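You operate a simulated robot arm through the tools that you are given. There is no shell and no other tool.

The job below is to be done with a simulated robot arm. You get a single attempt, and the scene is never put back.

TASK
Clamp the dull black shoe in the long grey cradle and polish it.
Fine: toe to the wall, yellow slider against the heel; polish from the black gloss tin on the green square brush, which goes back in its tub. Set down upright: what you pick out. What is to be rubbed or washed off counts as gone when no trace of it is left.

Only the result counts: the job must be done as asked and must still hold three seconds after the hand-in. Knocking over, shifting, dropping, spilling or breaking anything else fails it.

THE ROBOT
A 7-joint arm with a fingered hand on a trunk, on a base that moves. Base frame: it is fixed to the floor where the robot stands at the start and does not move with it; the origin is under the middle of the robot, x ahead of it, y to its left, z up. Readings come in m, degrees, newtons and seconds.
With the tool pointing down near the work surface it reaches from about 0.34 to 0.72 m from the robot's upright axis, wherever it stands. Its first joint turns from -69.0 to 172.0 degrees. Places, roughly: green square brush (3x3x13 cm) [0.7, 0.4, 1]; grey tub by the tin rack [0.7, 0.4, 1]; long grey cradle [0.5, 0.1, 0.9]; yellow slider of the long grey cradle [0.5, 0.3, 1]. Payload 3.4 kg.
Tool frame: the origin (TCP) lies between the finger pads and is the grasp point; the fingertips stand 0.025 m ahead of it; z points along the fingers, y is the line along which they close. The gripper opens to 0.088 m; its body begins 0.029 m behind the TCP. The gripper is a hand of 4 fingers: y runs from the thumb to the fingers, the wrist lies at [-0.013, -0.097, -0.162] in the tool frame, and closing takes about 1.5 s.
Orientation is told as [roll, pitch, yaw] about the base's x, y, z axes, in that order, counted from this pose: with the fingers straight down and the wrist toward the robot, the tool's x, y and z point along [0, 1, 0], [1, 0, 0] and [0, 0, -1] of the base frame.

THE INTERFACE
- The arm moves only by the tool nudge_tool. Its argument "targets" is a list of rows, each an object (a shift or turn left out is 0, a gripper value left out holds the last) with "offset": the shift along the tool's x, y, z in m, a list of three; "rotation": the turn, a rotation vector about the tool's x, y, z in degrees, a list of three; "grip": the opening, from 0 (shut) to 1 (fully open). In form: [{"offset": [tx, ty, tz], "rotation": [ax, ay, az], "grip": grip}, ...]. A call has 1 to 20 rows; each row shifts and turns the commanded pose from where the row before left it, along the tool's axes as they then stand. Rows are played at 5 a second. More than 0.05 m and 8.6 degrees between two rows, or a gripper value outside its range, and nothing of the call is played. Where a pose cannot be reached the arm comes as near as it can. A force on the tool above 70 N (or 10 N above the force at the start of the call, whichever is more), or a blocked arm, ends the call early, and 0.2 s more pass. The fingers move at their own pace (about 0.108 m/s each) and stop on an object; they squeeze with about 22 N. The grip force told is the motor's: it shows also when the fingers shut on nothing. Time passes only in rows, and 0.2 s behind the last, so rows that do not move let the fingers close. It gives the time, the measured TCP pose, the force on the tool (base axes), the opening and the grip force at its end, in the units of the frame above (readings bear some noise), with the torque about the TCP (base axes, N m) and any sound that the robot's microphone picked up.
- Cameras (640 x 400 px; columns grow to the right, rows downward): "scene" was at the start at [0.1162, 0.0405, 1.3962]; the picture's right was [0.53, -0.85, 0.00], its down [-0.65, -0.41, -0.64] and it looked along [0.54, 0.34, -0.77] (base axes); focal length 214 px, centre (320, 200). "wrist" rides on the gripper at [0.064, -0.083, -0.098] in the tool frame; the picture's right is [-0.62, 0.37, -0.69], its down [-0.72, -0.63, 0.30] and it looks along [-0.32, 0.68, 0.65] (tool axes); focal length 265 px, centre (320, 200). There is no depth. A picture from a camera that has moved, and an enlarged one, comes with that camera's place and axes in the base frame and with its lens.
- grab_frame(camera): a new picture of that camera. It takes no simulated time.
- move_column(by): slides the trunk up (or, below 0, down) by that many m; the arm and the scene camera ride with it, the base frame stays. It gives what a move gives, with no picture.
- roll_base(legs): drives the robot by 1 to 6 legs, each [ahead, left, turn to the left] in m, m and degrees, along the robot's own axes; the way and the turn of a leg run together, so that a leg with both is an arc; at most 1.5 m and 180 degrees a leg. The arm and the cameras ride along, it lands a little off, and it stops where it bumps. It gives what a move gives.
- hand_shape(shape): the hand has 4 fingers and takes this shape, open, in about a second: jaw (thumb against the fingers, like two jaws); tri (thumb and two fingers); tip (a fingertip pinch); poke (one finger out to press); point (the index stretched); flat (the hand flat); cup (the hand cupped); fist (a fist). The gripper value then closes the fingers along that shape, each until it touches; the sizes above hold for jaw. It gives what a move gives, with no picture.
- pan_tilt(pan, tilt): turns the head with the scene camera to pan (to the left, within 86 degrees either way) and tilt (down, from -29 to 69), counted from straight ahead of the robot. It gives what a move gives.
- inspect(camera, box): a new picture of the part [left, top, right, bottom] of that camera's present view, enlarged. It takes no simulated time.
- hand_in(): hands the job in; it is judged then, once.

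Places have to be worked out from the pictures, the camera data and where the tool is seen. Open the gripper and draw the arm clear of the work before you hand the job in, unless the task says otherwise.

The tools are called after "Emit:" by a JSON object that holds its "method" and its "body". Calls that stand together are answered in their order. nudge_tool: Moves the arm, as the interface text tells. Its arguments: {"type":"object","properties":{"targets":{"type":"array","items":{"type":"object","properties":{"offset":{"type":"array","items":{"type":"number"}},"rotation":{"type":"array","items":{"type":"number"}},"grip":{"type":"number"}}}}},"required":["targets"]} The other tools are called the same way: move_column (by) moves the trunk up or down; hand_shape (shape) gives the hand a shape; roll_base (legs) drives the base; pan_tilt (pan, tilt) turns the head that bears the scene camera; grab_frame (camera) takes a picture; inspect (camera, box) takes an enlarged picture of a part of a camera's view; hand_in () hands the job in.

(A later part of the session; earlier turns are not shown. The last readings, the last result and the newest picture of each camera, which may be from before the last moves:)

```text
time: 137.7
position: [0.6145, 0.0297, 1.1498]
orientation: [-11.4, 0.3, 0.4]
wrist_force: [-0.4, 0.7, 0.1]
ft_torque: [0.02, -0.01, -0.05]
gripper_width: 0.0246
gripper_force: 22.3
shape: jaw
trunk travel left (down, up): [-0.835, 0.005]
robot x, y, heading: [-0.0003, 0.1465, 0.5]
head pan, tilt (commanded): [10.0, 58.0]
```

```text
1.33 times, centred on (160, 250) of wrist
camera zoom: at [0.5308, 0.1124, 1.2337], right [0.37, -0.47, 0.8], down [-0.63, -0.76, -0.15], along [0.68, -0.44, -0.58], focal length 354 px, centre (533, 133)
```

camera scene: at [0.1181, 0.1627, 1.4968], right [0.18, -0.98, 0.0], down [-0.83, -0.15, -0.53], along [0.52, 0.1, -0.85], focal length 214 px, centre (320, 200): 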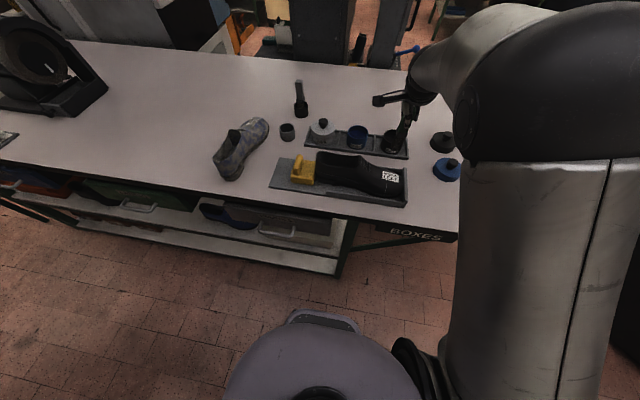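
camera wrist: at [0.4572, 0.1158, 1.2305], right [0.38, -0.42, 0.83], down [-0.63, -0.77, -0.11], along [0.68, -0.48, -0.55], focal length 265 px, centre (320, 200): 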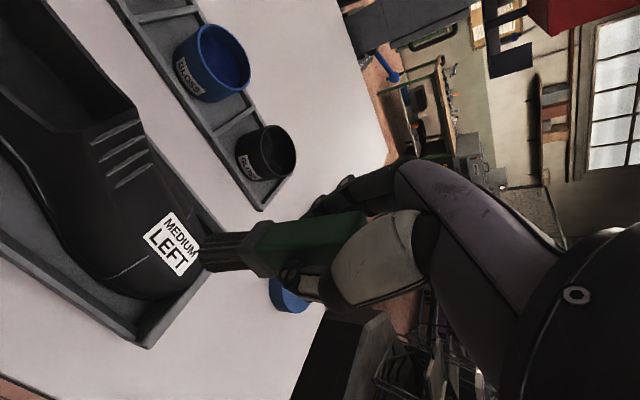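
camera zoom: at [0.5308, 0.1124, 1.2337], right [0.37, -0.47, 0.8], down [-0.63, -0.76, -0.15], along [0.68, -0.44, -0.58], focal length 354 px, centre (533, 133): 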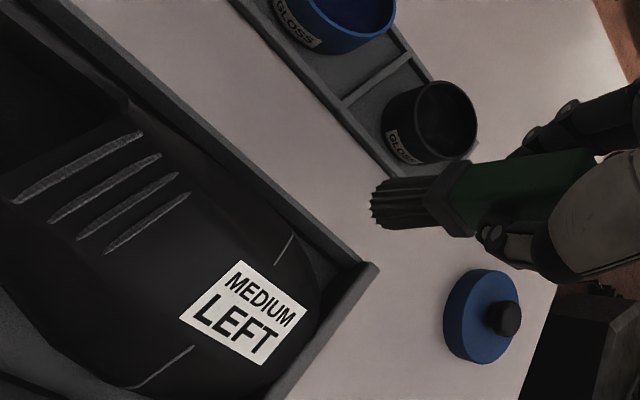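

No trace left: uniformly black and glossy. Now I drive the base left 0.37 m with the brush, then ahead 0.10 m toward the tub.

Emit:
{"method": "roll_base", "body": {"legs": [[0, 0.37, 0]]}}

Emit:
{"method": "grab_frame", "body": {"camera": "wrist"}}

Emit:
{"method": "grab_frame", "body": {"camera": "scene"}}

```text
time: 140.0
position: [0.6129, 0.3922, 1.1494]
orientation: [-11.4, 0.3, 0.6]
wrist_force: [0.4, 0.2, -0.3]
ft_torque: [-0.02, 0.0, -0.01]
gripper_width: 0.0248
gripper_force: 22.2
shape: jaw
trunk travel left (down, up): [-0.835, 0.005]
robot x, y, heading: [-0.0037, 0.5113, 0.8]
head pan, tilt (commanded): [10.0, 58.0]
```

```text
taken
camera wrist: at [0.5281, 0.4739, 1.2331], right [0.38, -0.47, 0.8], down [-0.62, -0.77, -0.15], along [0.69, -0.44, -0.58], focal length 265 px, centre (320, 200)
```

wrist: 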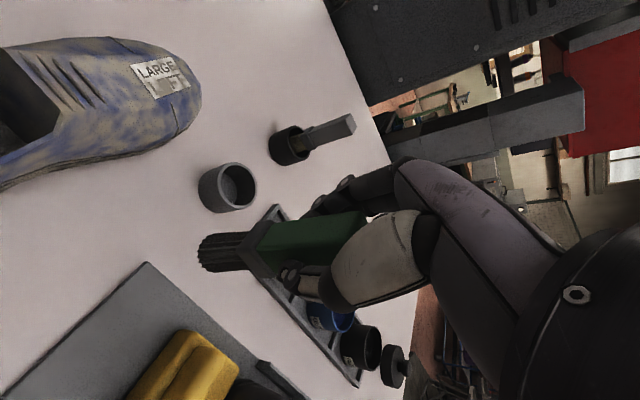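

```text
taken
camera scene: at [0.1157, 0.5217, 1.4967], right [0.19, -0.98, 0.0], down [-0.83, -0.16, -0.53], along [0.52, 0.1, -0.85], focal length 214 px, centre (320, 200)
```

scene: 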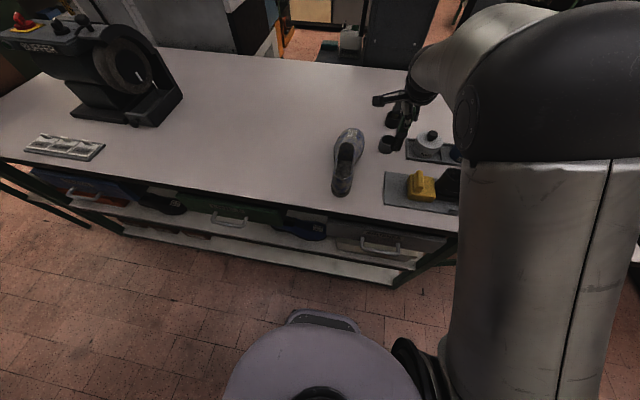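

At y = 0.392. Now I drive ahead 0.09 m to bring the brush near the tub.

Emit:
{"method": "roll_base", "body": {"legs": [[0.09, 0, 0]]}}

Emit:
{"method": "grab_frame", "body": {"camera": "wrist"}}

Emit:
{"method": "inspect", "body": {"camera": "scene", "box": [330, 80, 470, 180]}}

```text
time: 141.1
position: [0.7039, 0.3952, 1.1495]
orientation: [-11.5, 0.3, 0.8]
wrist_force: [0.2, 0.5, -0.5]
ft_torque: [-0.03, 0.03, 0.0]
gripper_width: 0.0244
gripper_force: 22.6
shape: jaw
trunk travel left (down, up): [-0.835, 0.005]
robot x, y, heading: [0.0903, 0.5074, 1.1]
head pan, tilt (commanded): [10.0, 58.0]
```

```text
taken
camera wrist: at [0.6181, 0.4769, 1.2332], right [0.38, -0.47, 0.8], down [-0.62, -0.77, -0.15], along [0.69, -0.44, -0.58], focal length 265 px, centre (320, 200)
```

wrist: 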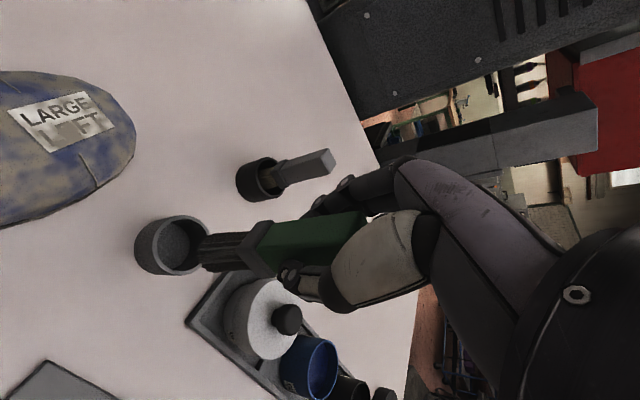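

```text
4.00 times, centred on (400, 130) of scene
camera zoom: at [0.2055, 0.5236, 1.4966], right [0.19, -0.98, 0.0], down [-0.83, -0.16, -0.53], along [0.52, 0.1, -0.85], focal length 858 px, centre (0, 480)
```

zoom: 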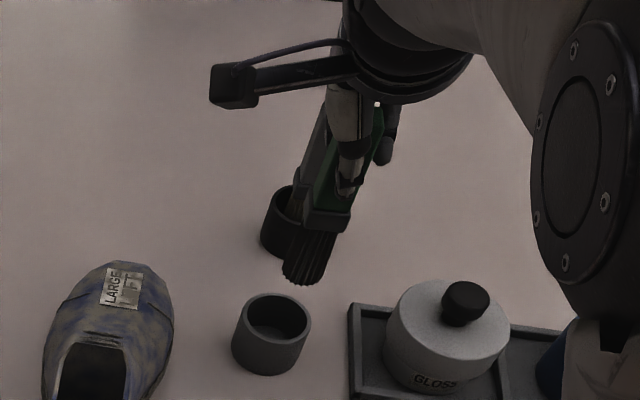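

Tub centre ≈ (0.7125, 0.398); brush end ≈ (0.7055, 0.394), hanging vertical. I correct and descend to just above the rim.

Emit:
{"method": "nudge_tool", "body": {"targets": [{"offset": [0.003, 0.0075, -0.0006]}, {"offset": [0.003, 0, 0.0147]}, {"offset": [0.003, 0, 0.0147]}, {"offset": [0.001, 0, 0.0049]}, {}]}}

Emit:
{"method": "inspect", "body": {"camera": "wrist", "box": [100, 170, 340, 320]}}

Emit:
{"method": "inspect", "body": {"camera": "scene", "box": [350, 90, 450, 190]}}

```text
time: 142.3
position: [0.7108, 0.3993, 1.1142]
orientation: [-11.4, 0.4, 0.8]
wrist_force: [-0.8, -0.6, -0.6]
ft_torque: [0.04, -0.01, -0.03]
gripper_width: 0.0245
gripper_force: 22.0
shape: jaw
trunk travel left (down, up): [-0.835, 0.005]
robot x, y, heading: [0.0879, 0.5123, 1.0]
head pan, tilt (commanded): [10.0, 58.0]
```

```text
2.67 times, centred on (220, 245) of wrist
camera zoom: at [0.6249, 0.4811, 1.1976], right [0.38, -0.47, 0.8], down [-0.62, -0.77, -0.15], along [0.69, -0.44, -0.58], focal length 708 px, centre (587, 80)
```

zoom: 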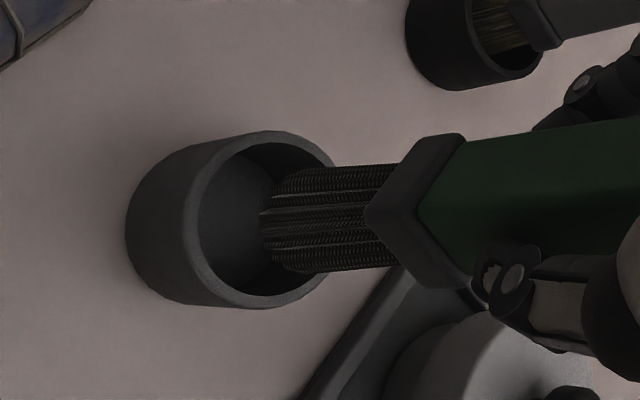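

```text
4.00 times, centred on (400, 140) of scene
camera zoom: at [0.2054, 0.5234, 1.4967], right [0.19, -0.98, 0.0], down [-0.83, -0.16, -0.53], along [0.52, 0.1, -0.85], focal length 858 px, centre (0, 440)
```

zoom: 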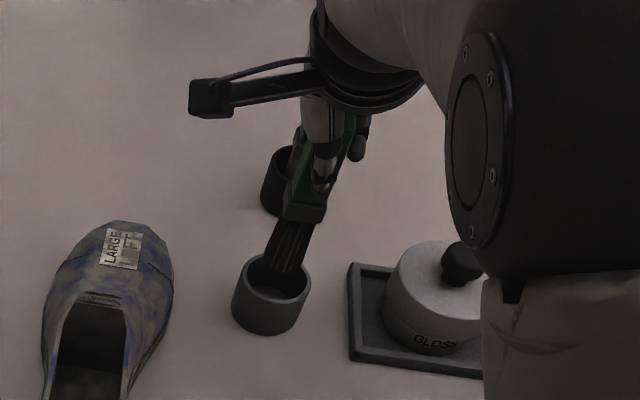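

Both views, averaged, show the brush end centred over the tub opening. I lower slowly into it, watching forces.

Emit:
{"method": "nudge_tool", "body": {"targets": [{"offset": [0.002, 0, 0.0098]}, {"offset": [0.002, 0, 0.0098]}, {}]}}

Emit:
{"method": "inspect", "body": {"camera": "wrist", "box": [100, 170, 340, 320]}}

Emit:
{"method": "inspect", "body": {"camera": "scene", "box": [370, 120, 430, 180]}}

```text
time: 143.1
position: [0.7083, 0.3996, 1.0947]
orientation: [-11.3, 0.3, 0.8]
wrist_force: [1.1, 0.3, 0.2]
ft_torque: [0.02, 0.04, 0.01]
gripper_width: 0.0245
gripper_force: 22.7
shape: jaw
trunk travel left (down, up): [-0.835, 0.005]
robot x, y, heading: [0.0827, 0.5115, 0.8]
head pan, tilt (commanded): [10.0, 58.0]
```

```text
2.67 times, centred on (220, 245) of wrist
camera zoom: at [0.6242, 0.481, 1.178], right [0.38, -0.47, 0.8], down [-0.62, -0.77, -0.15], along [0.69, -0.44, -0.58], focal length 708 px, centre (587, 80)
```

zoom: 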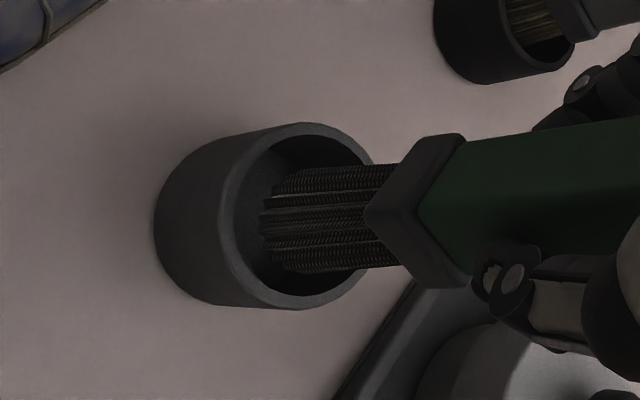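

```text
6.67 times, centred on (400, 150) of scene
camera zoom: at [0.2051, 0.5234, 1.4967], right [0.19, -0.98, 0.0], down [-0.83, -0.16, -0.53], along [0.52, 0.1, -0.85], focal length 1430 px, centre (-213, 533)
```

zoom: 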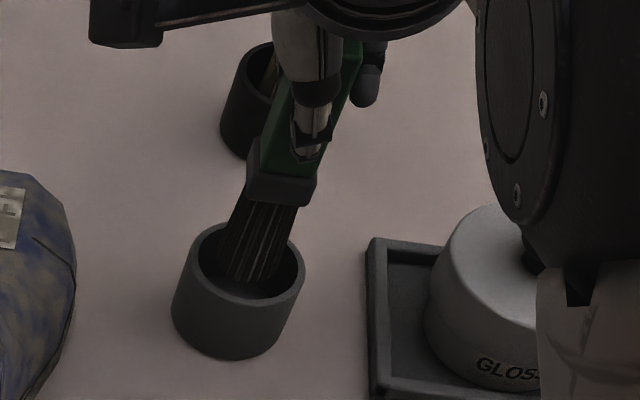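

The bristles are inside the tub with clearance all round. I continue down until the brush stands on the tub floor.

Emit:
{"method": "nudge_tool", "body": {"targets": [{"offset": [0.002, 0.001, 0.0098]}, {"offset": [0.0016, 0, 0.008]}, {}]}}

Emit:
{"method": "nudge_tool", "body": {"targets": [{"offset": [0.001, 0, 0.005]}, {}]}}

Emit:
{"method": "nudge_tool", "body": {"targets": [{"offset": [0.0008, 0, 0.004]}, {}]}}

```text
time: 143.9
position: [0.7113, 0.3983, 1.0821]
orientation: [-11.5, -0.5, 0.8]
wrist_force: [9.2, -6.7, 31.9]
ft_torque: [-0.29, -0.4, -0.1]
gripper_width: 0.0273
gripper_force: 21.9
shape: jaw
trunk travel left (down, up): [-0.835, 0.005]
robot x, y, heading: [0.0809, 0.5096, 1.0]
head pan, tilt (commanded): [10.0, 58.0]
```

```text
time: 144.5
position: [0.7081, 0.3983, 1.073]
orientation: [-11.3, 0.1, 0.8]
wrist_force: [5.8, -3.4, 22.8]
ft_torque: [-0.15, -0.17, -0.06]
gripper_width: 0.0265
gripper_force: 21.9
shape: jaw
trunk travel left (down, up): [-0.835, 0.005]
robot x, y, heading: [0.0844, 0.5134, 0.9]
head pan, tilt (commanded): [10.0, 58.0]
```

```text
time: 145.1
position: [0.7095, 0.3983, 1.0725]
orientation: [-11.4, -0.4, 0.8]
wrist_force: [6.7, -5.7, 30.5]
ft_torque: [-0.24, -0.17, -0.03]
gripper_width: 0.0267
gripper_force: 22.0
shape: jaw
trunk travel left (down, up): [-0.835, 0.005]
robot x, y, heading: [0.0853, 0.5113, 0.7]
head pan, tilt (commanded): [10.0, 58.0]
```

Contact came earlier than expected with sizable force; I stop and look before doing anything else.

Emit:
{"method": "inspect", "body": {"camera": "wrist", "box": [100, 170, 340, 320]}}

Emit:
{"method": "inspect", "body": {"camera": "scene", "box": [370, 120, 430, 180]}}

```text
2.67 times, centred on (220, 245) of wrist
camera zoom: at [0.624, 0.4804, 1.1554], right [0.37, -0.47, 0.8], down [-0.62, -0.77, -0.16], along [0.69, -0.44, -0.57], focal length 708 px, centre (587, 80)
```

zoom: 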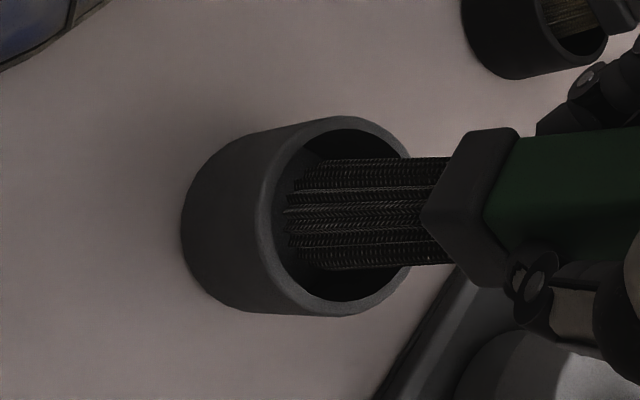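

```text
6.67 times, centred on (400, 150) of scene
camera zoom: at [0.201, 0.5228, 1.4972], right [0.19, -0.98, 0.0], down [-0.83, -0.16, -0.53], along [0.52, 0.1, -0.85], focal length 1430 px, centre (-213, 533)
```

zoom: 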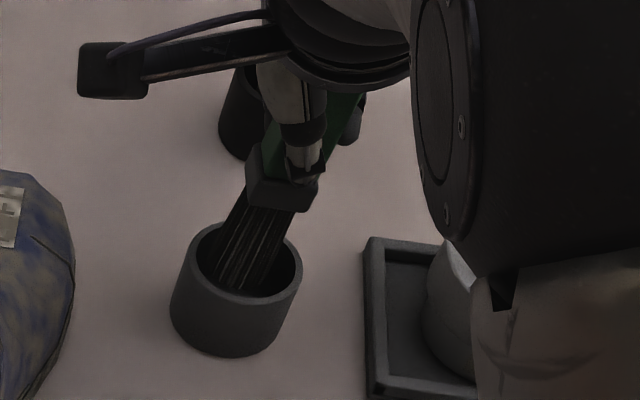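

It seems the bristles are resting on the tub's rim (the brush is offset toward −x,+y, hidden by perspective), not inside. I lift straight up 3 cm and re-measure by triangulating.

Emit:
{"method": "nudge_tool", "body": {"targets": [{"offset": [-0.002, 0, -0.0098]}, {"offset": [-0.002, 0, -0.0098]}, {"offset": [-0.002, 0, -0.0098]}, {}]}}

Emit:
{"method": "inspect", "body": {"camera": "wrist", "box": [100, 170, 340, 320]}}

Emit:
{"method": "inspect", "body": {"camera": "scene", "box": [370, 110, 440, 180]}}

```text
time: 146.1
position: [0.7111, 0.4002, 1.0945]
orientation: [-11.4, 0.5, 0.8]
wrist_force: [0.2, 0.4, -0.7]
ft_torque: [-0.03, -0.01, -0.01]
gripper_width: 0.0247
gripper_force: 22.1
shape: jaw
trunk travel left (down, up): [-0.835, 0.005]
robot x, y, heading: [0.0849, 0.5059, 1.2]
head pan, tilt (commanded): [10.0, 58.0]
```

```text
2.67 times, centred on (220, 245) of wrist
camera zoom: at [0.6257, 0.4808, 1.1794], right [0.38, -0.47, 0.8], down [-0.62, -0.77, -0.15], along [0.69, -0.44, -0.58], focal length 708 px, centre (587, 80)
```

zoom: 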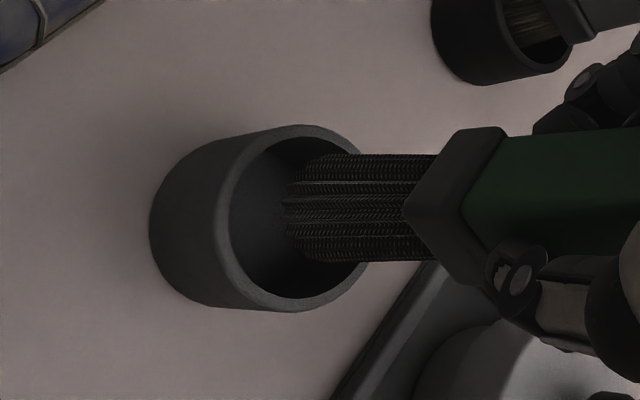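

```text
5.71 times, centred on (405, 145) of scene
camera zoom: at [0.2058, 0.5235, 1.4966], right [0.19, -0.98, 0.0], down [-0.83, -0.16, -0.53], along [0.52, 0.1, -0.85], focal length 1226 px, centre (-166, 514)
```

zoom: 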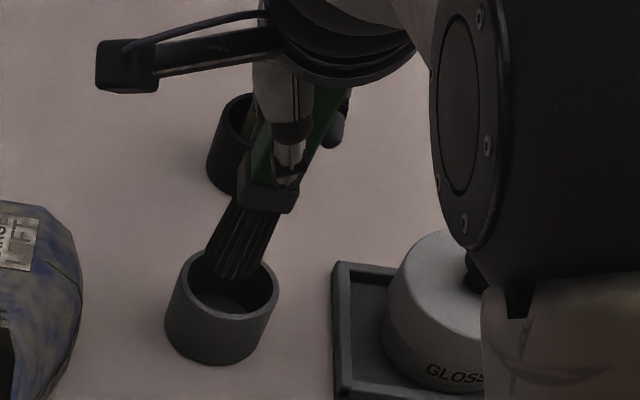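

Triangulation shows the brush slid ~1.8 cm up in the grip (end now ≈ 0.089 m below TCP) and its end leans about 5° toward +y, and a touch toward −x. I correct the hand's roll and pitch while clear above the rim, then re-measure.

Emit:
{"method": "nudge_tool", "body": {"targets": [{"offset": [-0.001, 0, -0.005], "rotation": [-1, -2.5, 0]}, {"rotation": [-1, -2.5, 0]}, {}]}}

Emit:
{"method": "inspect", "body": {"camera": "wrist", "box": [100, 170, 340, 320]}}

Emit:
{"method": "inspect", "body": {"camera": "scene", "box": [370, 110, 440, 180]}}

```text
time: 146.9
position: [0.7108, 0.3969, 1.1023]
orientation: [-15.9, -1.6, 0.9]
wrist_force: [-0.9, -0.1, -0.5]
ft_torque: [-0.02, -0.04, -0.03]
gripper_width: 0.0252
gripper_force: 21.8
shape: jaw
trunk travel left (down, up): [-0.835, 0.005]
robot x, y, heading: [0.083, 0.5089, 1.0]
head pan, tilt (commanded): [10.0, 58.0]
```

```text
2.67 times, centred on (220, 245) of wrist
camera zoom: at [0.6233, 0.4845, 1.1764], right [0.35, -0.4, 0.85], down [-0.61, -0.78, -0.11], along [0.71, -0.48, -0.52], focal length 708 px, centre (587, 80)
```

zoom: 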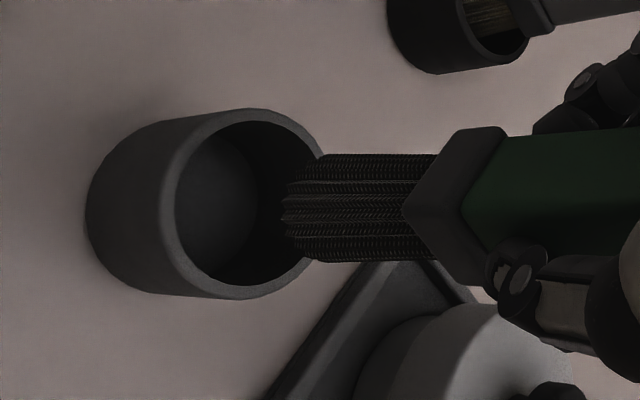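

```text
5.71 times, centred on (405, 145) of scene
camera zoom: at [0.2054, 0.5231, 1.4967], right [0.19, -0.98, 0.0], down [-0.83, -0.16, -0.53], along [0.52, 0.1, -0.85], focal length 1226 px, centre (-166, 514)
```

zoom: 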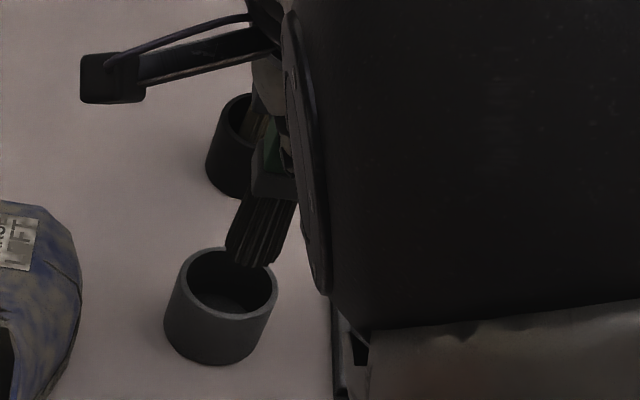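

I undo the small extra pitch, then lower to just above the rim so that brush end and rim lie in nearly the same plane — then their relative place can be read without parallax.

Emit:
{"method": "nudge_tool", "body": {"targets": [{"rotation": [1.5, 1.0, 0]}, {"offset": [0.0027, 0, 0.0096]}, {"offset": [0.0025, 0, 0.0087]}, {}]}}

Emit:
{"method": "inspect", "body": {"camera": "wrist", "box": [100, 170, 340, 320]}}

Emit:
{"method": "inspect", "body": {"camera": "scene", "box": [375, 120, 425, 180]}}

```text
time: 147.9
position: [0.7107, 0.3996, 1.0828]
orientation: [-15.3, -0.1, 0.8]
wrist_force: [-0.2, 0.2, 0.1]
ft_torque: [-0.01, -0.04, -0.01]
gripper_width: 0.0251
gripper_force: 21.5
shape: jaw
trunk travel left (down, up): [-0.835, 0.005]
robot x, y, heading: [0.0867, 0.5099, 0.6]
head pan, tilt (commanded): [10.0, 58.0]
```

```text
2.67 times, centred on (220, 245) of wrist
camera zoom: at [0.6251, 0.4858, 1.1601], right [0.37, -0.41, 0.83], down [-0.62, -0.78, -0.11], along [0.69, -0.48, -0.54], focal length 708 px, centre (587, 80)
```

zoom: 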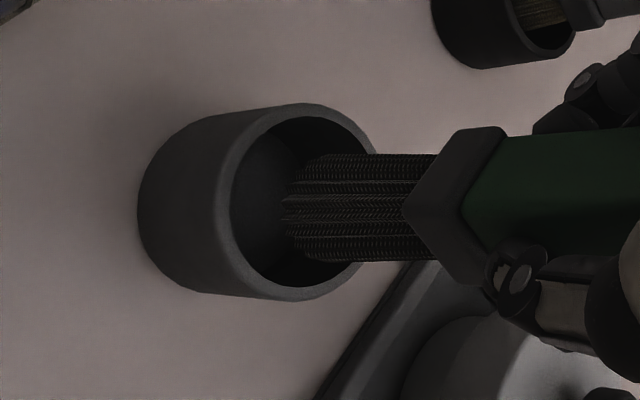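

```text
6.67 times, centred on (400, 150) of scene
camera zoom: at [0.2052, 0.5234, 1.4967], right [0.19, -0.98, 0.0], down [-0.83, -0.16, -0.53], along [0.52, 0.1, -0.85], focal length 1430 px, centre (-213, 533)
```

zoom: 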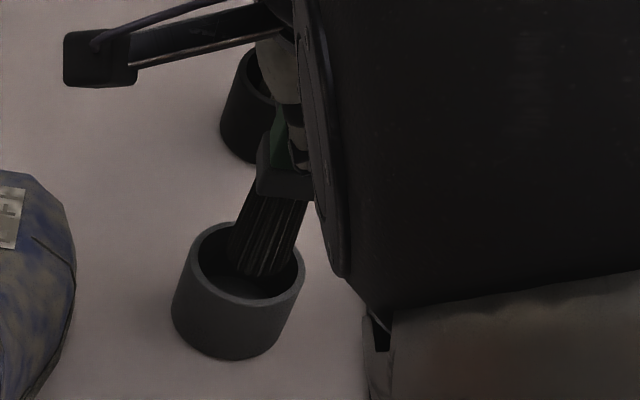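

I zoom in more on the brush end at the tub.

Emit:
{"method": "inspect", "body": {"camera": "scene", "box": [385, 130, 415, 175]}}

Emit:
{"method": "inspect", "body": {"camera": "wrist", "box": [150, 200, 270, 290]}}

```text
8.89 times, centred on (400, 152) of scene
camera zoom: at [0.2052, 0.5234, 1.4967], right [0.19, -0.98, 0.0], down [-0.83, -0.16, -0.53], along [0.52, 0.1, -0.85], focal length 1906 px, centre (-391, 622)
```

zoom: 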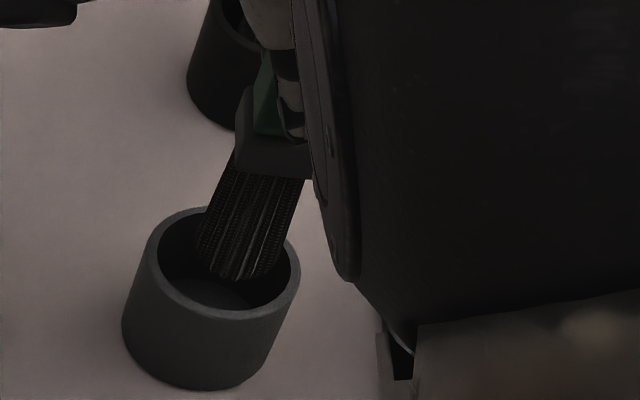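

```text
4.44 times, centred on (210, 245) of wrist
camera zoom: at [0.6251, 0.4858, 1.1601], right [0.37, -0.41, 0.83], down [-0.62, -0.78, -0.11], along [0.69, -0.48, -0.54], focal length 1180 px, centre (809, 0)
```

zoom: 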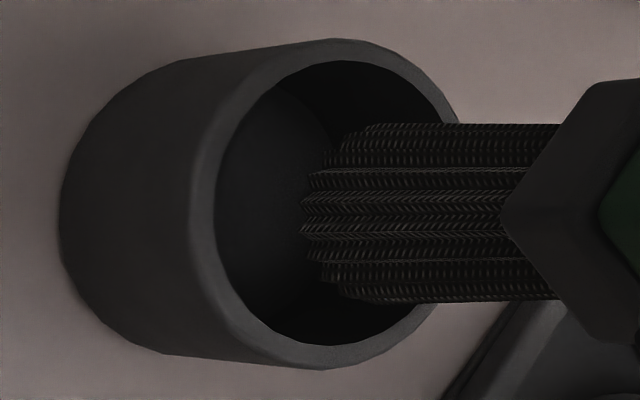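

Using the V-shaped end corners, the end centre is at (0.708, 0.3955, 0.9935) and the tub centre at (0.709, 0.398): nearly centred. I shift 2 mm in y and lower in small, separately checked steps.

Emit:
{"method": "nudge_tool", "body": {"targets": [{"offset": [0.0019, 0.001, -0.0005]}, {"offset": [0.0013, 0, 0.0048]}, {"offset": [0.0013, 0, 0.0048]}, {}]}}

```text
time: 148.9
position: [0.7121, 0.4015, 1.0727]
orientation: [-15.5, -0.2, 0.8]
wrist_force: [0.1, 0.2, -0.6]
ft_torque: [0.03, 0.0, -0.03]
gripper_width: 0.0249
gripper_force: 22.5
shape: jaw
trunk travel left (down, up): [-0.835, 0.005]
robot x, y, heading: [0.0844, 0.506, 1.0]
head pan, tilt (commanded): [10.0, 58.0]
```

Emit:
{"method": "nudge_tool", "body": {"targets": [{"offset": [0.0008, 0, 0.0029]}, {}]}}

Emit:
{"method": "nudge_tool", "body": {"targets": [{"offset": [0.0008, 0, 0.0029]}, {}]}}

```text
time: 149.5
position: [0.7127, 0.4019, 1.0695]
orientation: [-15.5, -0.2, 0.9]
wrist_force: [0.1, -0.5, -1.4]
ft_torque: [0.02, -0.02, 0.0]
gripper_width: 0.0249
gripper_force: 21.9
shape: jaw
trunk travel left (down, up): [-0.835, 0.005]
robot x, y, heading: [0.0858, 0.5112, 1.0]
head pan, tilt (commanded): [10.0, 58.0]
```

```text
time: 150.1
position: [0.7114, 0.4008, 1.0675]
orientation: [-15.4, -0.2, 0.9]
wrist_force: [-0.7, -0.5, -0.3]
ft_torque: [-0.02, 0.0, -0.01]
gripper_width: 0.0249
gripper_force: 22.2
shape: jaw
trunk travel left (down, up): [-0.835, 0.005]
robot x, y, heading: [0.0862, 0.5086, 0.7]
head pan, tilt (commanded): [10.0, 58.0]
```

Still free, with the end now below the rim level. I continue in 3 mm steps.

Emit:
{"method": "nudge_tool", "body": {"targets": [{"offset": [0.0008, 0, 0.0029]}, {}]}}

Emit:
{"method": "nudge_tool", "body": {"targets": [{"offset": [0.0008, 0, 0.0029]}, {}]}}

Emit:
{"method": "inspect", "body": {"camera": "wrist", "box": [150, 200, 270, 290]}}

Emit:
{"method": "inspect", "body": {"camera": "scene", "box": [385, 130, 415, 175]}}

```text
time: 150.7
position: [0.7124, 0.4017, 1.064]
orientation: [-15.3, -0.2, 0.8]
wrist_force: [-0.2, 0.2, 0.3]
ft_torque: [-0.04, 0.0, 0.01]
gripper_width: 0.0251
gripper_force: 22.0
shape: jaw
trunk travel left (down, up): [-0.835, 0.005]
robot x, y, heading: [0.0824, 0.5093, 0.9]
head pan, tilt (commanded): [10.0, 58.0]
```

```text
time: 151.3
position: [0.7115, 0.4014, 1.0601]
orientation: [-15.3, -0.4, 0.8]
wrist_force: [0.5, 0.4, -1.5]
ft_torque: [0.01, 0.01, 0.0]
gripper_width: 0.0249
gripper_force: 21.9
shape: jaw
trunk travel left (down, up): [-0.835, 0.005]
robot x, y, heading: [0.0881, 0.5143, 0.6]
head pan, tilt (commanded): [10.0, 58.0]
```

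```text
4.44 times, centred on (210, 245) of wrist
camera zoom: at [0.6269, 0.4882, 1.1384], right [0.37, -0.41, 0.83], down [-0.62, -0.78, -0.11], along [0.69, -0.48, -0.54], focal length 1180 px, centre (809, 0)
```

zoom: 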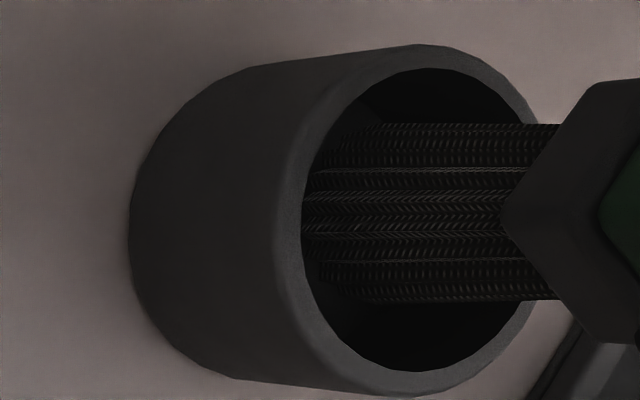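

```text
8.89 times, centred on (400, 152) of scene
camera zoom: at [0.2052, 0.5234, 1.4967], right [0.19, -0.98, 0.0], down [-0.83, -0.16, -0.53], along [0.52, 0.1, -0.85], focal length 1906 px, centre (-391, 622)
```

zoom: 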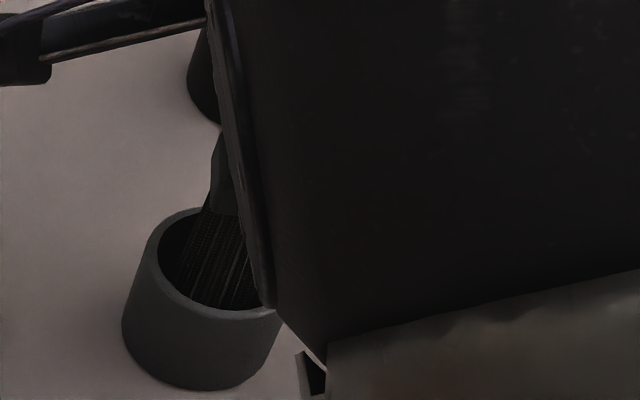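

The bristles are now properly inside the tub. I keep lowering in steps to the floor.

Emit:
{"method": "nudge_tool", "body": {"targets": [{"offset": [0.0011, 0, 0.0039]}, {"offset": [0.0011, 0, 0.0039]}, {}]}}

Emit:
{"method": "nudge_tool", "body": {"targets": [{"offset": [0.0011, 0, 0.0039]}, {}]}}

```text
time: 152.1
position: [0.7116, 0.4017, 1.0528]
orientation: [-15.3, -0.2, 0.8]
wrist_force: [0.0, 0.3, -0.4]
ft_torque: [0.0, 0.01, 0.01]
gripper_width: 0.025
gripper_force: 21.8
shape: jaw
trunk travel left (down, up): [-0.835, 0.005]
robot x, y, heading: [0.0856, 0.513, 0.9]
head pan, tilt (commanded): [10.0, 58.0]
```

```text
time: 152.7
position: [0.7121, 0.4016, 1.0483]
orientation: [-15.4, -0.2, 0.9]
wrist_force: [0.5, -0.2, -0.7]
ft_torque: [-0.01, -0.02, -0.01]
gripper_width: 0.025
gripper_force: 22.0
shape: jaw
trunk travel left (down, up): [-0.835, 0.005]
robot x, y, heading: [0.085, 0.5083, 0.8]
head pan, tilt (commanded): [10.0, 58.0]
```

Emit:
{"method": "nudge_tool", "body": {"targets": [{"offset": [0.0008, 0, 0.0029]}, {}]}}

Emit:
{"method": "nudge_tool", "body": {"targets": [{"offset": [0.0008, 0, 0.0029]}, {}]}}

```text
time: 153.3
position: [0.7122, 0.4014, 1.0454]
orientation: [-15.4, -0.2, 0.7]
wrist_force: [0.0, -0.5, -0.7]
ft_torque: [0.0, -0.02, 0.0]
gripper_width: 0.0252
gripper_force: 21.9
shape: jaw
trunk travel left (down, up): [-0.835, 0.005]
robot x, y, heading: [0.0833, 0.5096, 0.9]
head pan, tilt (commanded): [10.0, 58.0]
```

```text
time: 153.9
position: [0.7115, 0.4011, 1.0418]
orientation: [-15.4, -0.2, 0.7]
wrist_force: [0.4, -0.7, -0.7]
ft_torque: [-0.02, 0.01, -0.01]
gripper_width: 0.025
gripper_force: 22.0
shape: jaw
trunk travel left (down, up): [-0.835, 0.005]
robot x, y, heading: [0.0874, 0.5119, 0.8]
head pan, tilt (commanded): [10.0, 58.0]
```

Emit:
{"method": "nudge_tool", "body": {"targets": [{"offset": [0.0008, 0, 0.0029]}, {}]}}

Emit:
{"method": "nudge_tool", "body": {"targets": [{"offset": [0.0005, 0, 0.0019]}, {}]}}

Emit:
{"method": "grab_frame", "body": {"camera": "wrist"}}

```text
time: 154.5
position: [0.7125, 0.401, 1.0406]
orientation: [-15.4, -0.3, 0.8]
wrist_force: [1.0, -0.9, 3.1]
ft_torque: [-0.06, 0.01, 0.03]
gripper_width: 0.0251
gripper_force: 21.8
shape: jaw
trunk travel left (down, up): [-0.835, 0.005]
robot x, y, heading: [0.0872, 0.5097, 1.1]
head pan, tilt (commanded): [10.0, 58.0]
```

```text
time: 155.1
position: [0.7117, 0.4027, 1.039]
orientation: [-15.5, -0.4, 0.9]
wrist_force: [2.0, -0.9, 10.1]
ft_torque: [-0.06, -0.06, 0.0]
gripper_width: 0.0251
gripper_force: 22.4
shape: jaw
trunk travel left (down, up): [-0.835, 0.005]
robot x, y, heading: [0.0846, 0.5079, 1.0]
head pan, tilt (commanded): [10.0, 58.0]
```

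```text
taken
camera wrist: at [0.6258, 0.4882, 1.1171], right [0.37, -0.41, 0.84], down [-0.62, -0.78, -0.11], along [0.69, -0.48, -0.54], focal length 265 px, centre (320, 200)
```

wrist: 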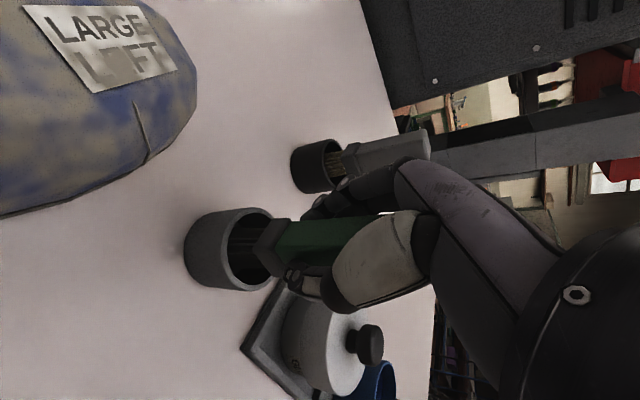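

The brush stands on the tub floor (contact from z = 1.0406, centred torque). I ease off 1 mm and open the fingers gently.

Emit:
{"method": "nudge_tool", "body": {"targets": [{"offset": [-0.0003, 0, -0.001]}, {"grip": 0.35}, {}, {}]}}

Emit:
{"method": "grab_frame", "body": {"camera": "wrist"}}

Emit:
{"method": "inspect", "body": {"camera": "scene", "box": [375, 110, 435, 180]}}

```text
time: 156.1
position: [0.7109, 0.4005, 1.0378]
orientation: [-15.3, 0.0, 0.8]
wrist_force: [0.3, 0.3, 0.5]
ft_torque: [0.03, 0.02, 0.0]
gripper_width: 0.0307
gripper_force: 0.1
shape: jaw
trunk travel left (down, up): [-0.835, 0.005]
robot x, y, heading: [0.0863, 0.5072, 0.9]
head pan, tilt (commanded): [10.0, 58.0]
```

```text
taken
camera wrist: at [0.6263, 0.488, 1.116], right [0.37, -0.41, 0.83], down [-0.62, -0.78, -0.1], along [0.69, -0.48, -0.54], focal length 265 px, centre (320, 200)
```

wrist: 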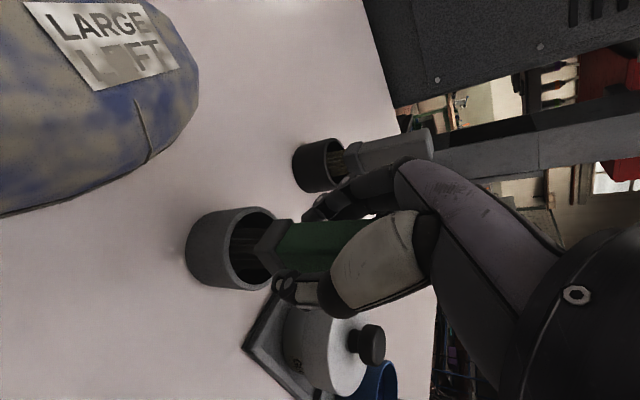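

```text
5.71 times, centred on (405, 145) of scene
camera zoom: at [0.2047, 0.5235, 1.4966], right [0.19, -0.98, 0.0], down [-0.83, -0.16, -0.53], along [0.52, 0.1, -0.85], focal length 1226 px, centre (-166, 514)
```

zoom: 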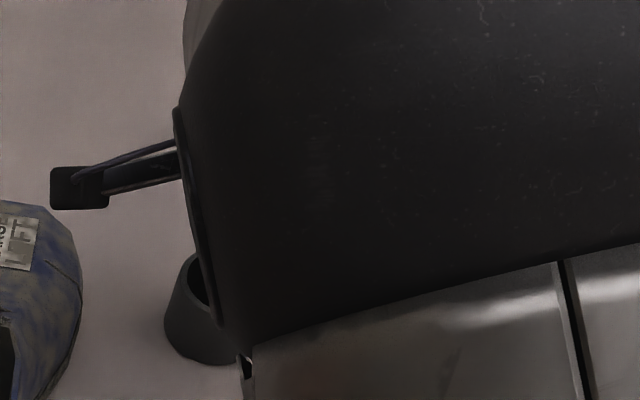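

The brush stands free. I open fully and rise straight up slowly.

Emit:
{"method": "nudge_tool", "body": {"targets": [{"grip": 0.7}, {}, {"grip": 1.0}, {}, {}]}}

Emit:
{"method": "grab_frame", "body": {"camera": "wrist"}}

```text
time: 157.3
position: [0.7119, 0.4011, 1.0379]
orientation: [-15.5, -0.2, 0.8]
wrist_force: [-0.1, 0.0, 0.0]
ft_torque: [0.0, 0.0, 0.0]
gripper_width: 0.0876
gripper_force: 0.1
shape: jaw
trunk travel left (down, up): [-0.835, 0.005]
robot x, y, heading: [0.0862, 0.5079, 1.2]
head pan, tilt (commanded): [10.0, 58.0]
```

```text
taken
camera wrist: at [0.6269, 0.4879, 1.1164], right [0.37, -0.41, 0.83], down [-0.62, -0.78, -0.11], along [0.69, -0.48, -0.54], focal length 265 px, centre (320, 200)
```

wrist: 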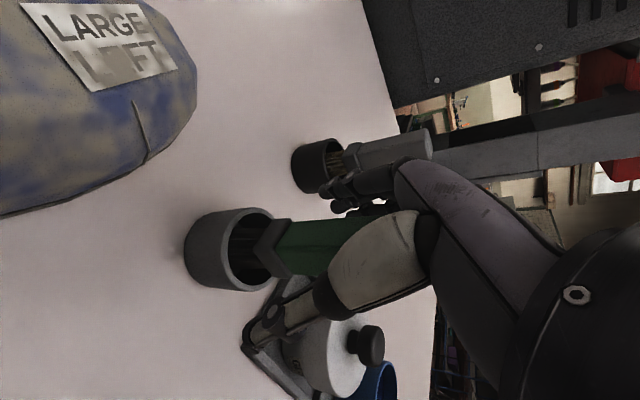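

The brush stands upright in its tub. I rise straight up in small steps.

Emit:
{"method": "nudge_tool", "body": {"targets": [{"offset": [-0.0027, 0, -0.0096]}, {"offset": [-0.0027, 0, -0.0096]}, {"offset": [-0.0027, 0, -0.0096]}, {"offset": [-0.0053, 0, -0.0193]}, {"offset": [-0.0053, 0, -0.0193]}, {"offset": [-0.0053, 0, -0.0193]}, {}]}}

Emit:
{"method": "grab_frame", "body": {"camera": "wrist"}}

Emit:
{"method": "grab_frame", "body": {"camera": "scene"}}

```text
time: 158.9
position: [0.7119, 0.4013, 1.1294]
orientation: [-15.4, -0.2, 0.9]
wrist_force: [-0.4, 0.9, 0.5]
ft_torque: [0.01, -0.01, 0.0]
gripper_width: 0.088
gripper_force: 0.1
shape: jaw
trunk travel left (down, up): [-0.835, 0.005]
robot x, y, heading: [0.0848, 0.5095, 1.2]
head pan, tilt (commanded): [10.0, 58.0]
```

```text
taken
camera wrist: at [0.6269, 0.4875, 1.2069], right [0.37, -0.41, 0.83], down [-0.62, -0.78, -0.11], along [0.69, -0.48, -0.54], focal length 265 px, centre (320, 200)
```

wrist: 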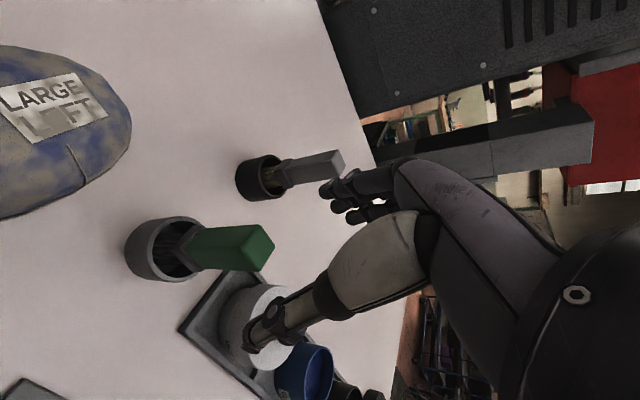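

```text
taken
camera scene: at [0.2056, 0.5235, 1.4966], right [0.19, -0.98, 0.0], down [-0.83, -0.16, -0.53], along [0.52, 0.1, -0.85], focal length 214 px, centre (320, 200)
```

scene: 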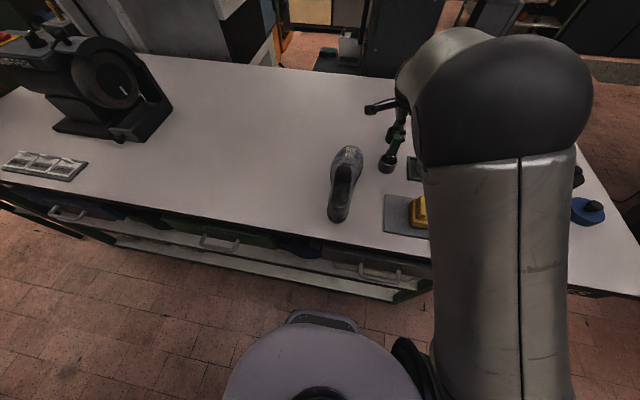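

The brush stands upright in its tub and the hand is clear above it. I draw the hand back and drive the base back from the bench, then check everything.

Emit:
{"method": "nudge_tool", "body": {"targets": [{"offset": [-0.003, 0, -0.01]}, {"offset": [0, -0.035, 0]}, {"offset": [0, -0.035, 0]}, {"offset": [0, -0.035, 0]}, {"offset": [0, -0.03, 0]}, {}]}}

Emit:
{"method": "grab_frame", "body": {"camera": "wrist"}}

Emit:
{"method": "grab_frame", "body": {"camera": "scene"}}

```text
time: 160.3
position: [0.5776, 0.4001, 1.1301]
orientation: [-15.2, 0.8, 0.9]
wrist_force: [-0.8, 0.3, -0.4]
ft_torque: [0.0, 0.01, 0.01]
gripper_width: 0.0878
gripper_force: 0.0
shape: jaw
trunk travel left (down, up): [-0.835, 0.005]
robot x, y, heading: [0.0856, 0.5059, 1.1]
head pan, tilt (commanded): [10.0, 58.0]
```

```text
taken
camera wrist: at [0.4944, 0.4865, 1.2094], right [0.39, -0.41, 0.83], down [-0.62, -0.78, -0.1], along [0.68, -0.47, -0.56], focal length 265 px, centre (320, 200)
```

wrist: 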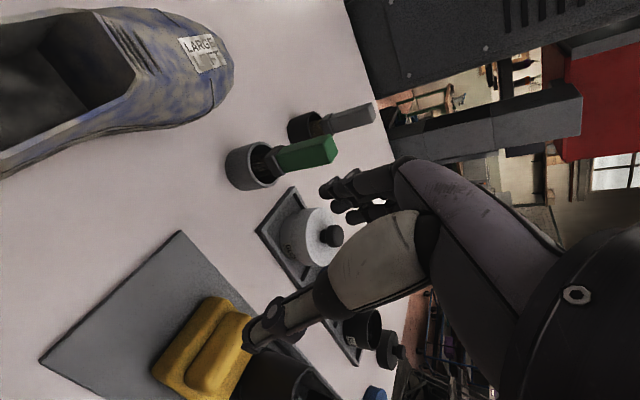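

```text
taken
camera scene: at [0.2094, 0.5202, 1.4997], right [0.14, -0.99, 0.0], down [-0.82, -0.11, -0.57], along [0.56, 0.08, -0.82], focal length 214 px, centre (320, 200)
```

scene: 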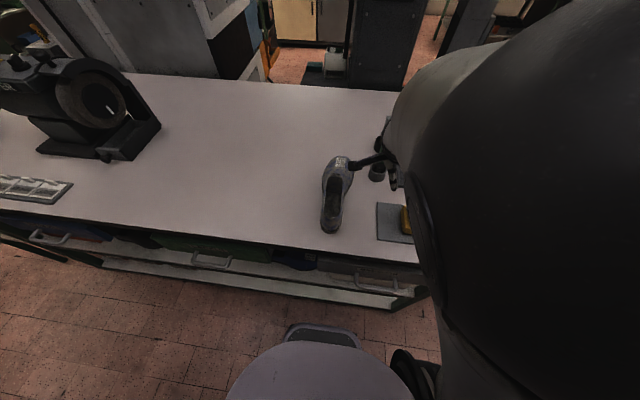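

Everything stands. I drive the base back 0.25 m so the arm is clear of the bench and the head gets a full view.

Emit:
{"method": "roll_base", "body": {"legs": [[-0.25, 0, 0]]}}

Emit:
{"method": "pan_tilt", "body": {"pan": -5, "tilt": 45}}

Emit:
{"method": "grab_frame", "body": {"camera": "scene"}}

Emit:
{"method": "grab_frame", "body": {"camera": "wrist"}}

```text
time: 162.0
position: [0.3392, 0.3974, 1.1325]
orientation: [-15.4, 0.5, 1.1]
wrist_force: [-0.3, 0.7, 0.1]
ft_torque: [-0.03, -0.02, -0.01]
gripper_width: 0.0878
gripper_force: 0.0
shape: jaw
trunk travel left (down, up): [-0.835, 0.005]
robot x, y, heading: [-0.1519, 0.5074, 1.3]
head pan, tilt (commanded): [10.0, 58.0]
```

```text
time: 162.8
position: [0.3405, 0.3968, 1.1329]
orientation: [-15.3, 0.4, 1.1]
wrist_force: [0.2, 0.4, 0.4]
ft_torque: [0.04, -0.01, 0.01]
gripper_width: 0.0876
gripper_force: 0.1
shape: jaw
trunk travel left (down, up): [-0.835, 0.005]
robot x, y, heading: [-0.1519, 0.5059, 1.4]
head pan, tilt (commanded): [-5.0, 45.0]
```

```text
taken
camera scene: at [-0.0203, 0.5009, 1.5137], right [-0.07, -1.0, 0.0], down [-0.71, 0.05, -0.71], along [0.71, -0.05, -0.71], focal length 214 px, centre (320, 200)
```

scene: 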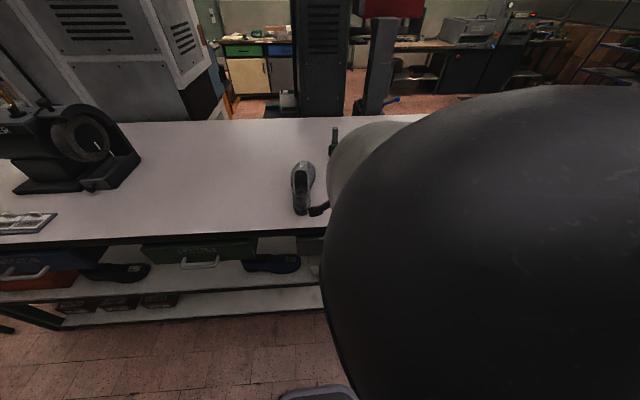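

```text
taken
camera wrist: at [0.2552, 0.4836, 1.2111], right [0.38, -0.41, 0.83], down [-0.62, -0.78, -0.1], along [0.69, -0.47, -0.55], focal length 265 px, centre (320, 200)
```

wrist: 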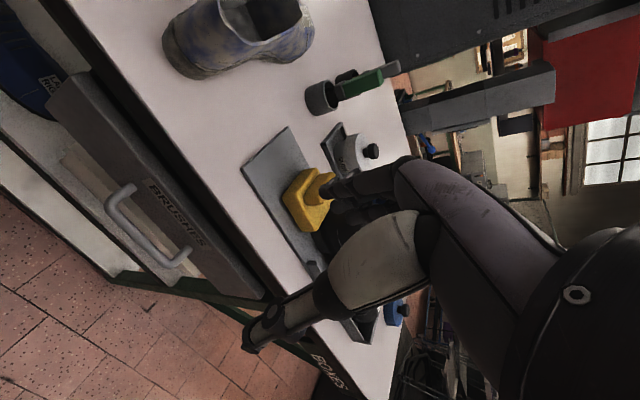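

The elbow hides the view. I move the hand to the right (free air in front of the bench) to clear the camera.

Emit:
{"method": "nudge_tool", "body": {"targets": [{"offset": [-0.04, 0, 0.0], "rotation": [0, 3, 0]}, {"offset": [-0.04, 0, 0], "rotation": [0, 3, 0]}, {"offset": [-0.04, 0, 0], "rotation": [0, 3, 0]}, {"offset": [-0.04, 0, 0], "rotation": [0, 3, 0]}, {"offset": [-0.04, 0, 0], "rotation": [0, 3, 0]}, {}]}}

Emit:
{"method": "pan_tilt", "body": {"pan": 10, "tilt": 48}}

Emit:
{"method": "grab_frame", "body": {"camera": "scene"}}

```text
time: 164.2
position: [0.3423, 0.2011, 1.1668]
orientation: [-0.4, 0.4, 1.1]
wrist_force: [-0.3, 0.0, 0.1]
ft_torque: [-0.02, -0.02, -0.03]
gripper_width: 0.0876
gripper_force: 0.0
shape: jaw
trunk travel left (down, up): [-0.835, 0.005]
robot x, y, heading: [-0.1543, 0.5035, 1.0]
head pan, tilt (commanded): [-5.0, 45.0]
```

```text
time: 165.0
position: [0.3411, 0.2011, 1.1654]
orientation: [-0.5, 0.6, 1.2]
wrist_force: [-0.3, 0.0, 0.4]
ft_torque: [-0.01, -0.01, 0.01]
gripper_width: 0.0878
gripper_force: 0.1
shape: jaw
trunk travel left (down, up): [-0.835, 0.005]
robot x, y, heading: [-0.1526, 0.5058, 1.2]
head pan, tilt (commanded): [10.0, 48.0]
```

```text
taken
camera scene: at [-0.0242, 0.5209, 1.5096], right [0.19, -0.98, 0.0], down [-0.73, -0.14, -0.67], along [0.66, 0.13, -0.74], focal length 214 px, centre (320, 200)
```

scene: 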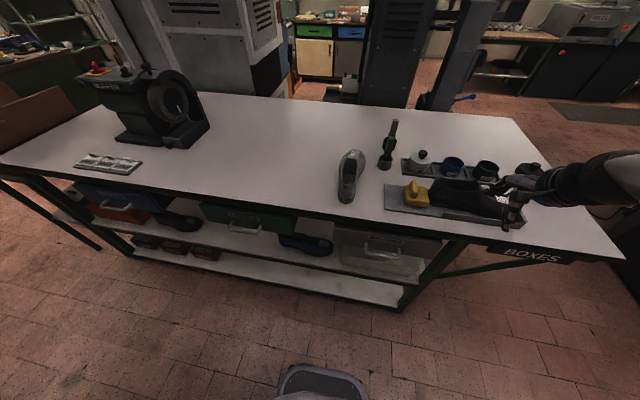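

Now I have a full view. I zoom on the brush, the slider/heel and the shoe.

Emit:
{"method": "inspect", "body": {"camera": "scene", "box": [360, 110, 430, 180]}}

Emit:
{"method": "inspect", "body": {"camera": "scene", "box": [385, 150, 535, 230]}}

Emit:
{"method": "inspect", "body": {"camera": "scene", "box": [320, 110, 560, 240]}}

```text
5.71 times, centred on (395, 145) of scene
camera zoom: at [-0.0242, 0.5209, 1.5096], right [0.19, -0.98, 0.0], down [-0.73, -0.14, -0.67], along [0.66, 0.13, -0.74], focal length 1226 px, centre (-109, 514)
```

zoom: 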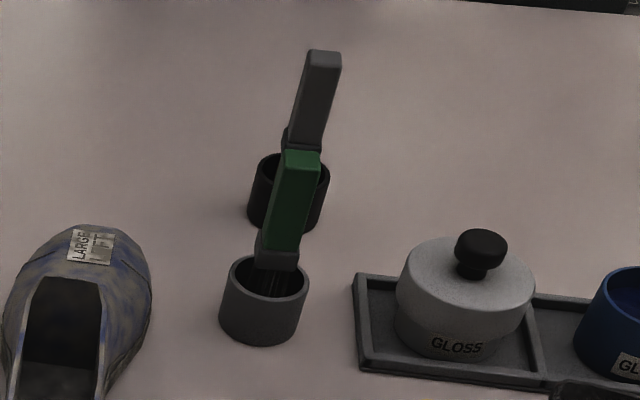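

```text
4.27 times, centred on (460, 190) of scene
camera zoom: at [-0.0242, 0.5209, 1.5096], right [0.19, -0.98, 0.0], down [-0.73, -0.14, -0.67], along [0.66, 0.13, -0.74], focal length 915 px, centre (-277, 243)
```

zoom: 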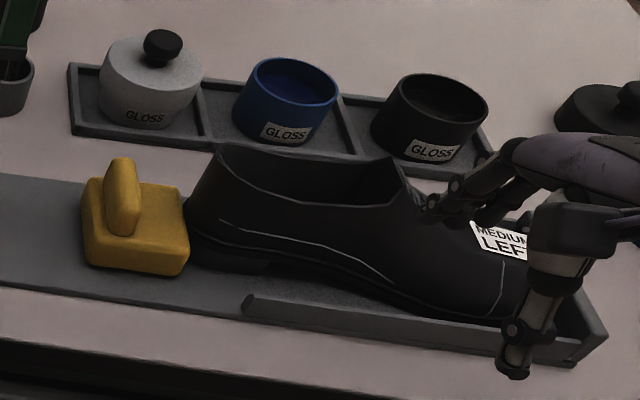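

```text
2.67 times, centred on (440, 175) of scene
camera zoom: at [-0.0242, 0.5209, 1.5096], right [0.19, -0.98, 0.0], down [-0.73, -0.14, -0.67], along [0.66, 0.13, -0.74], focal length 572 px, centre (0, 267)
```

zoom: 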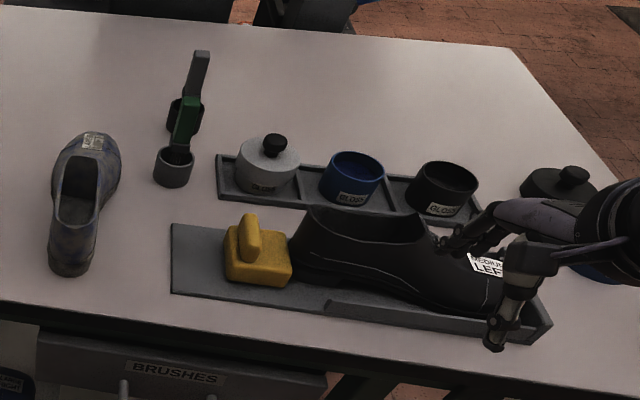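

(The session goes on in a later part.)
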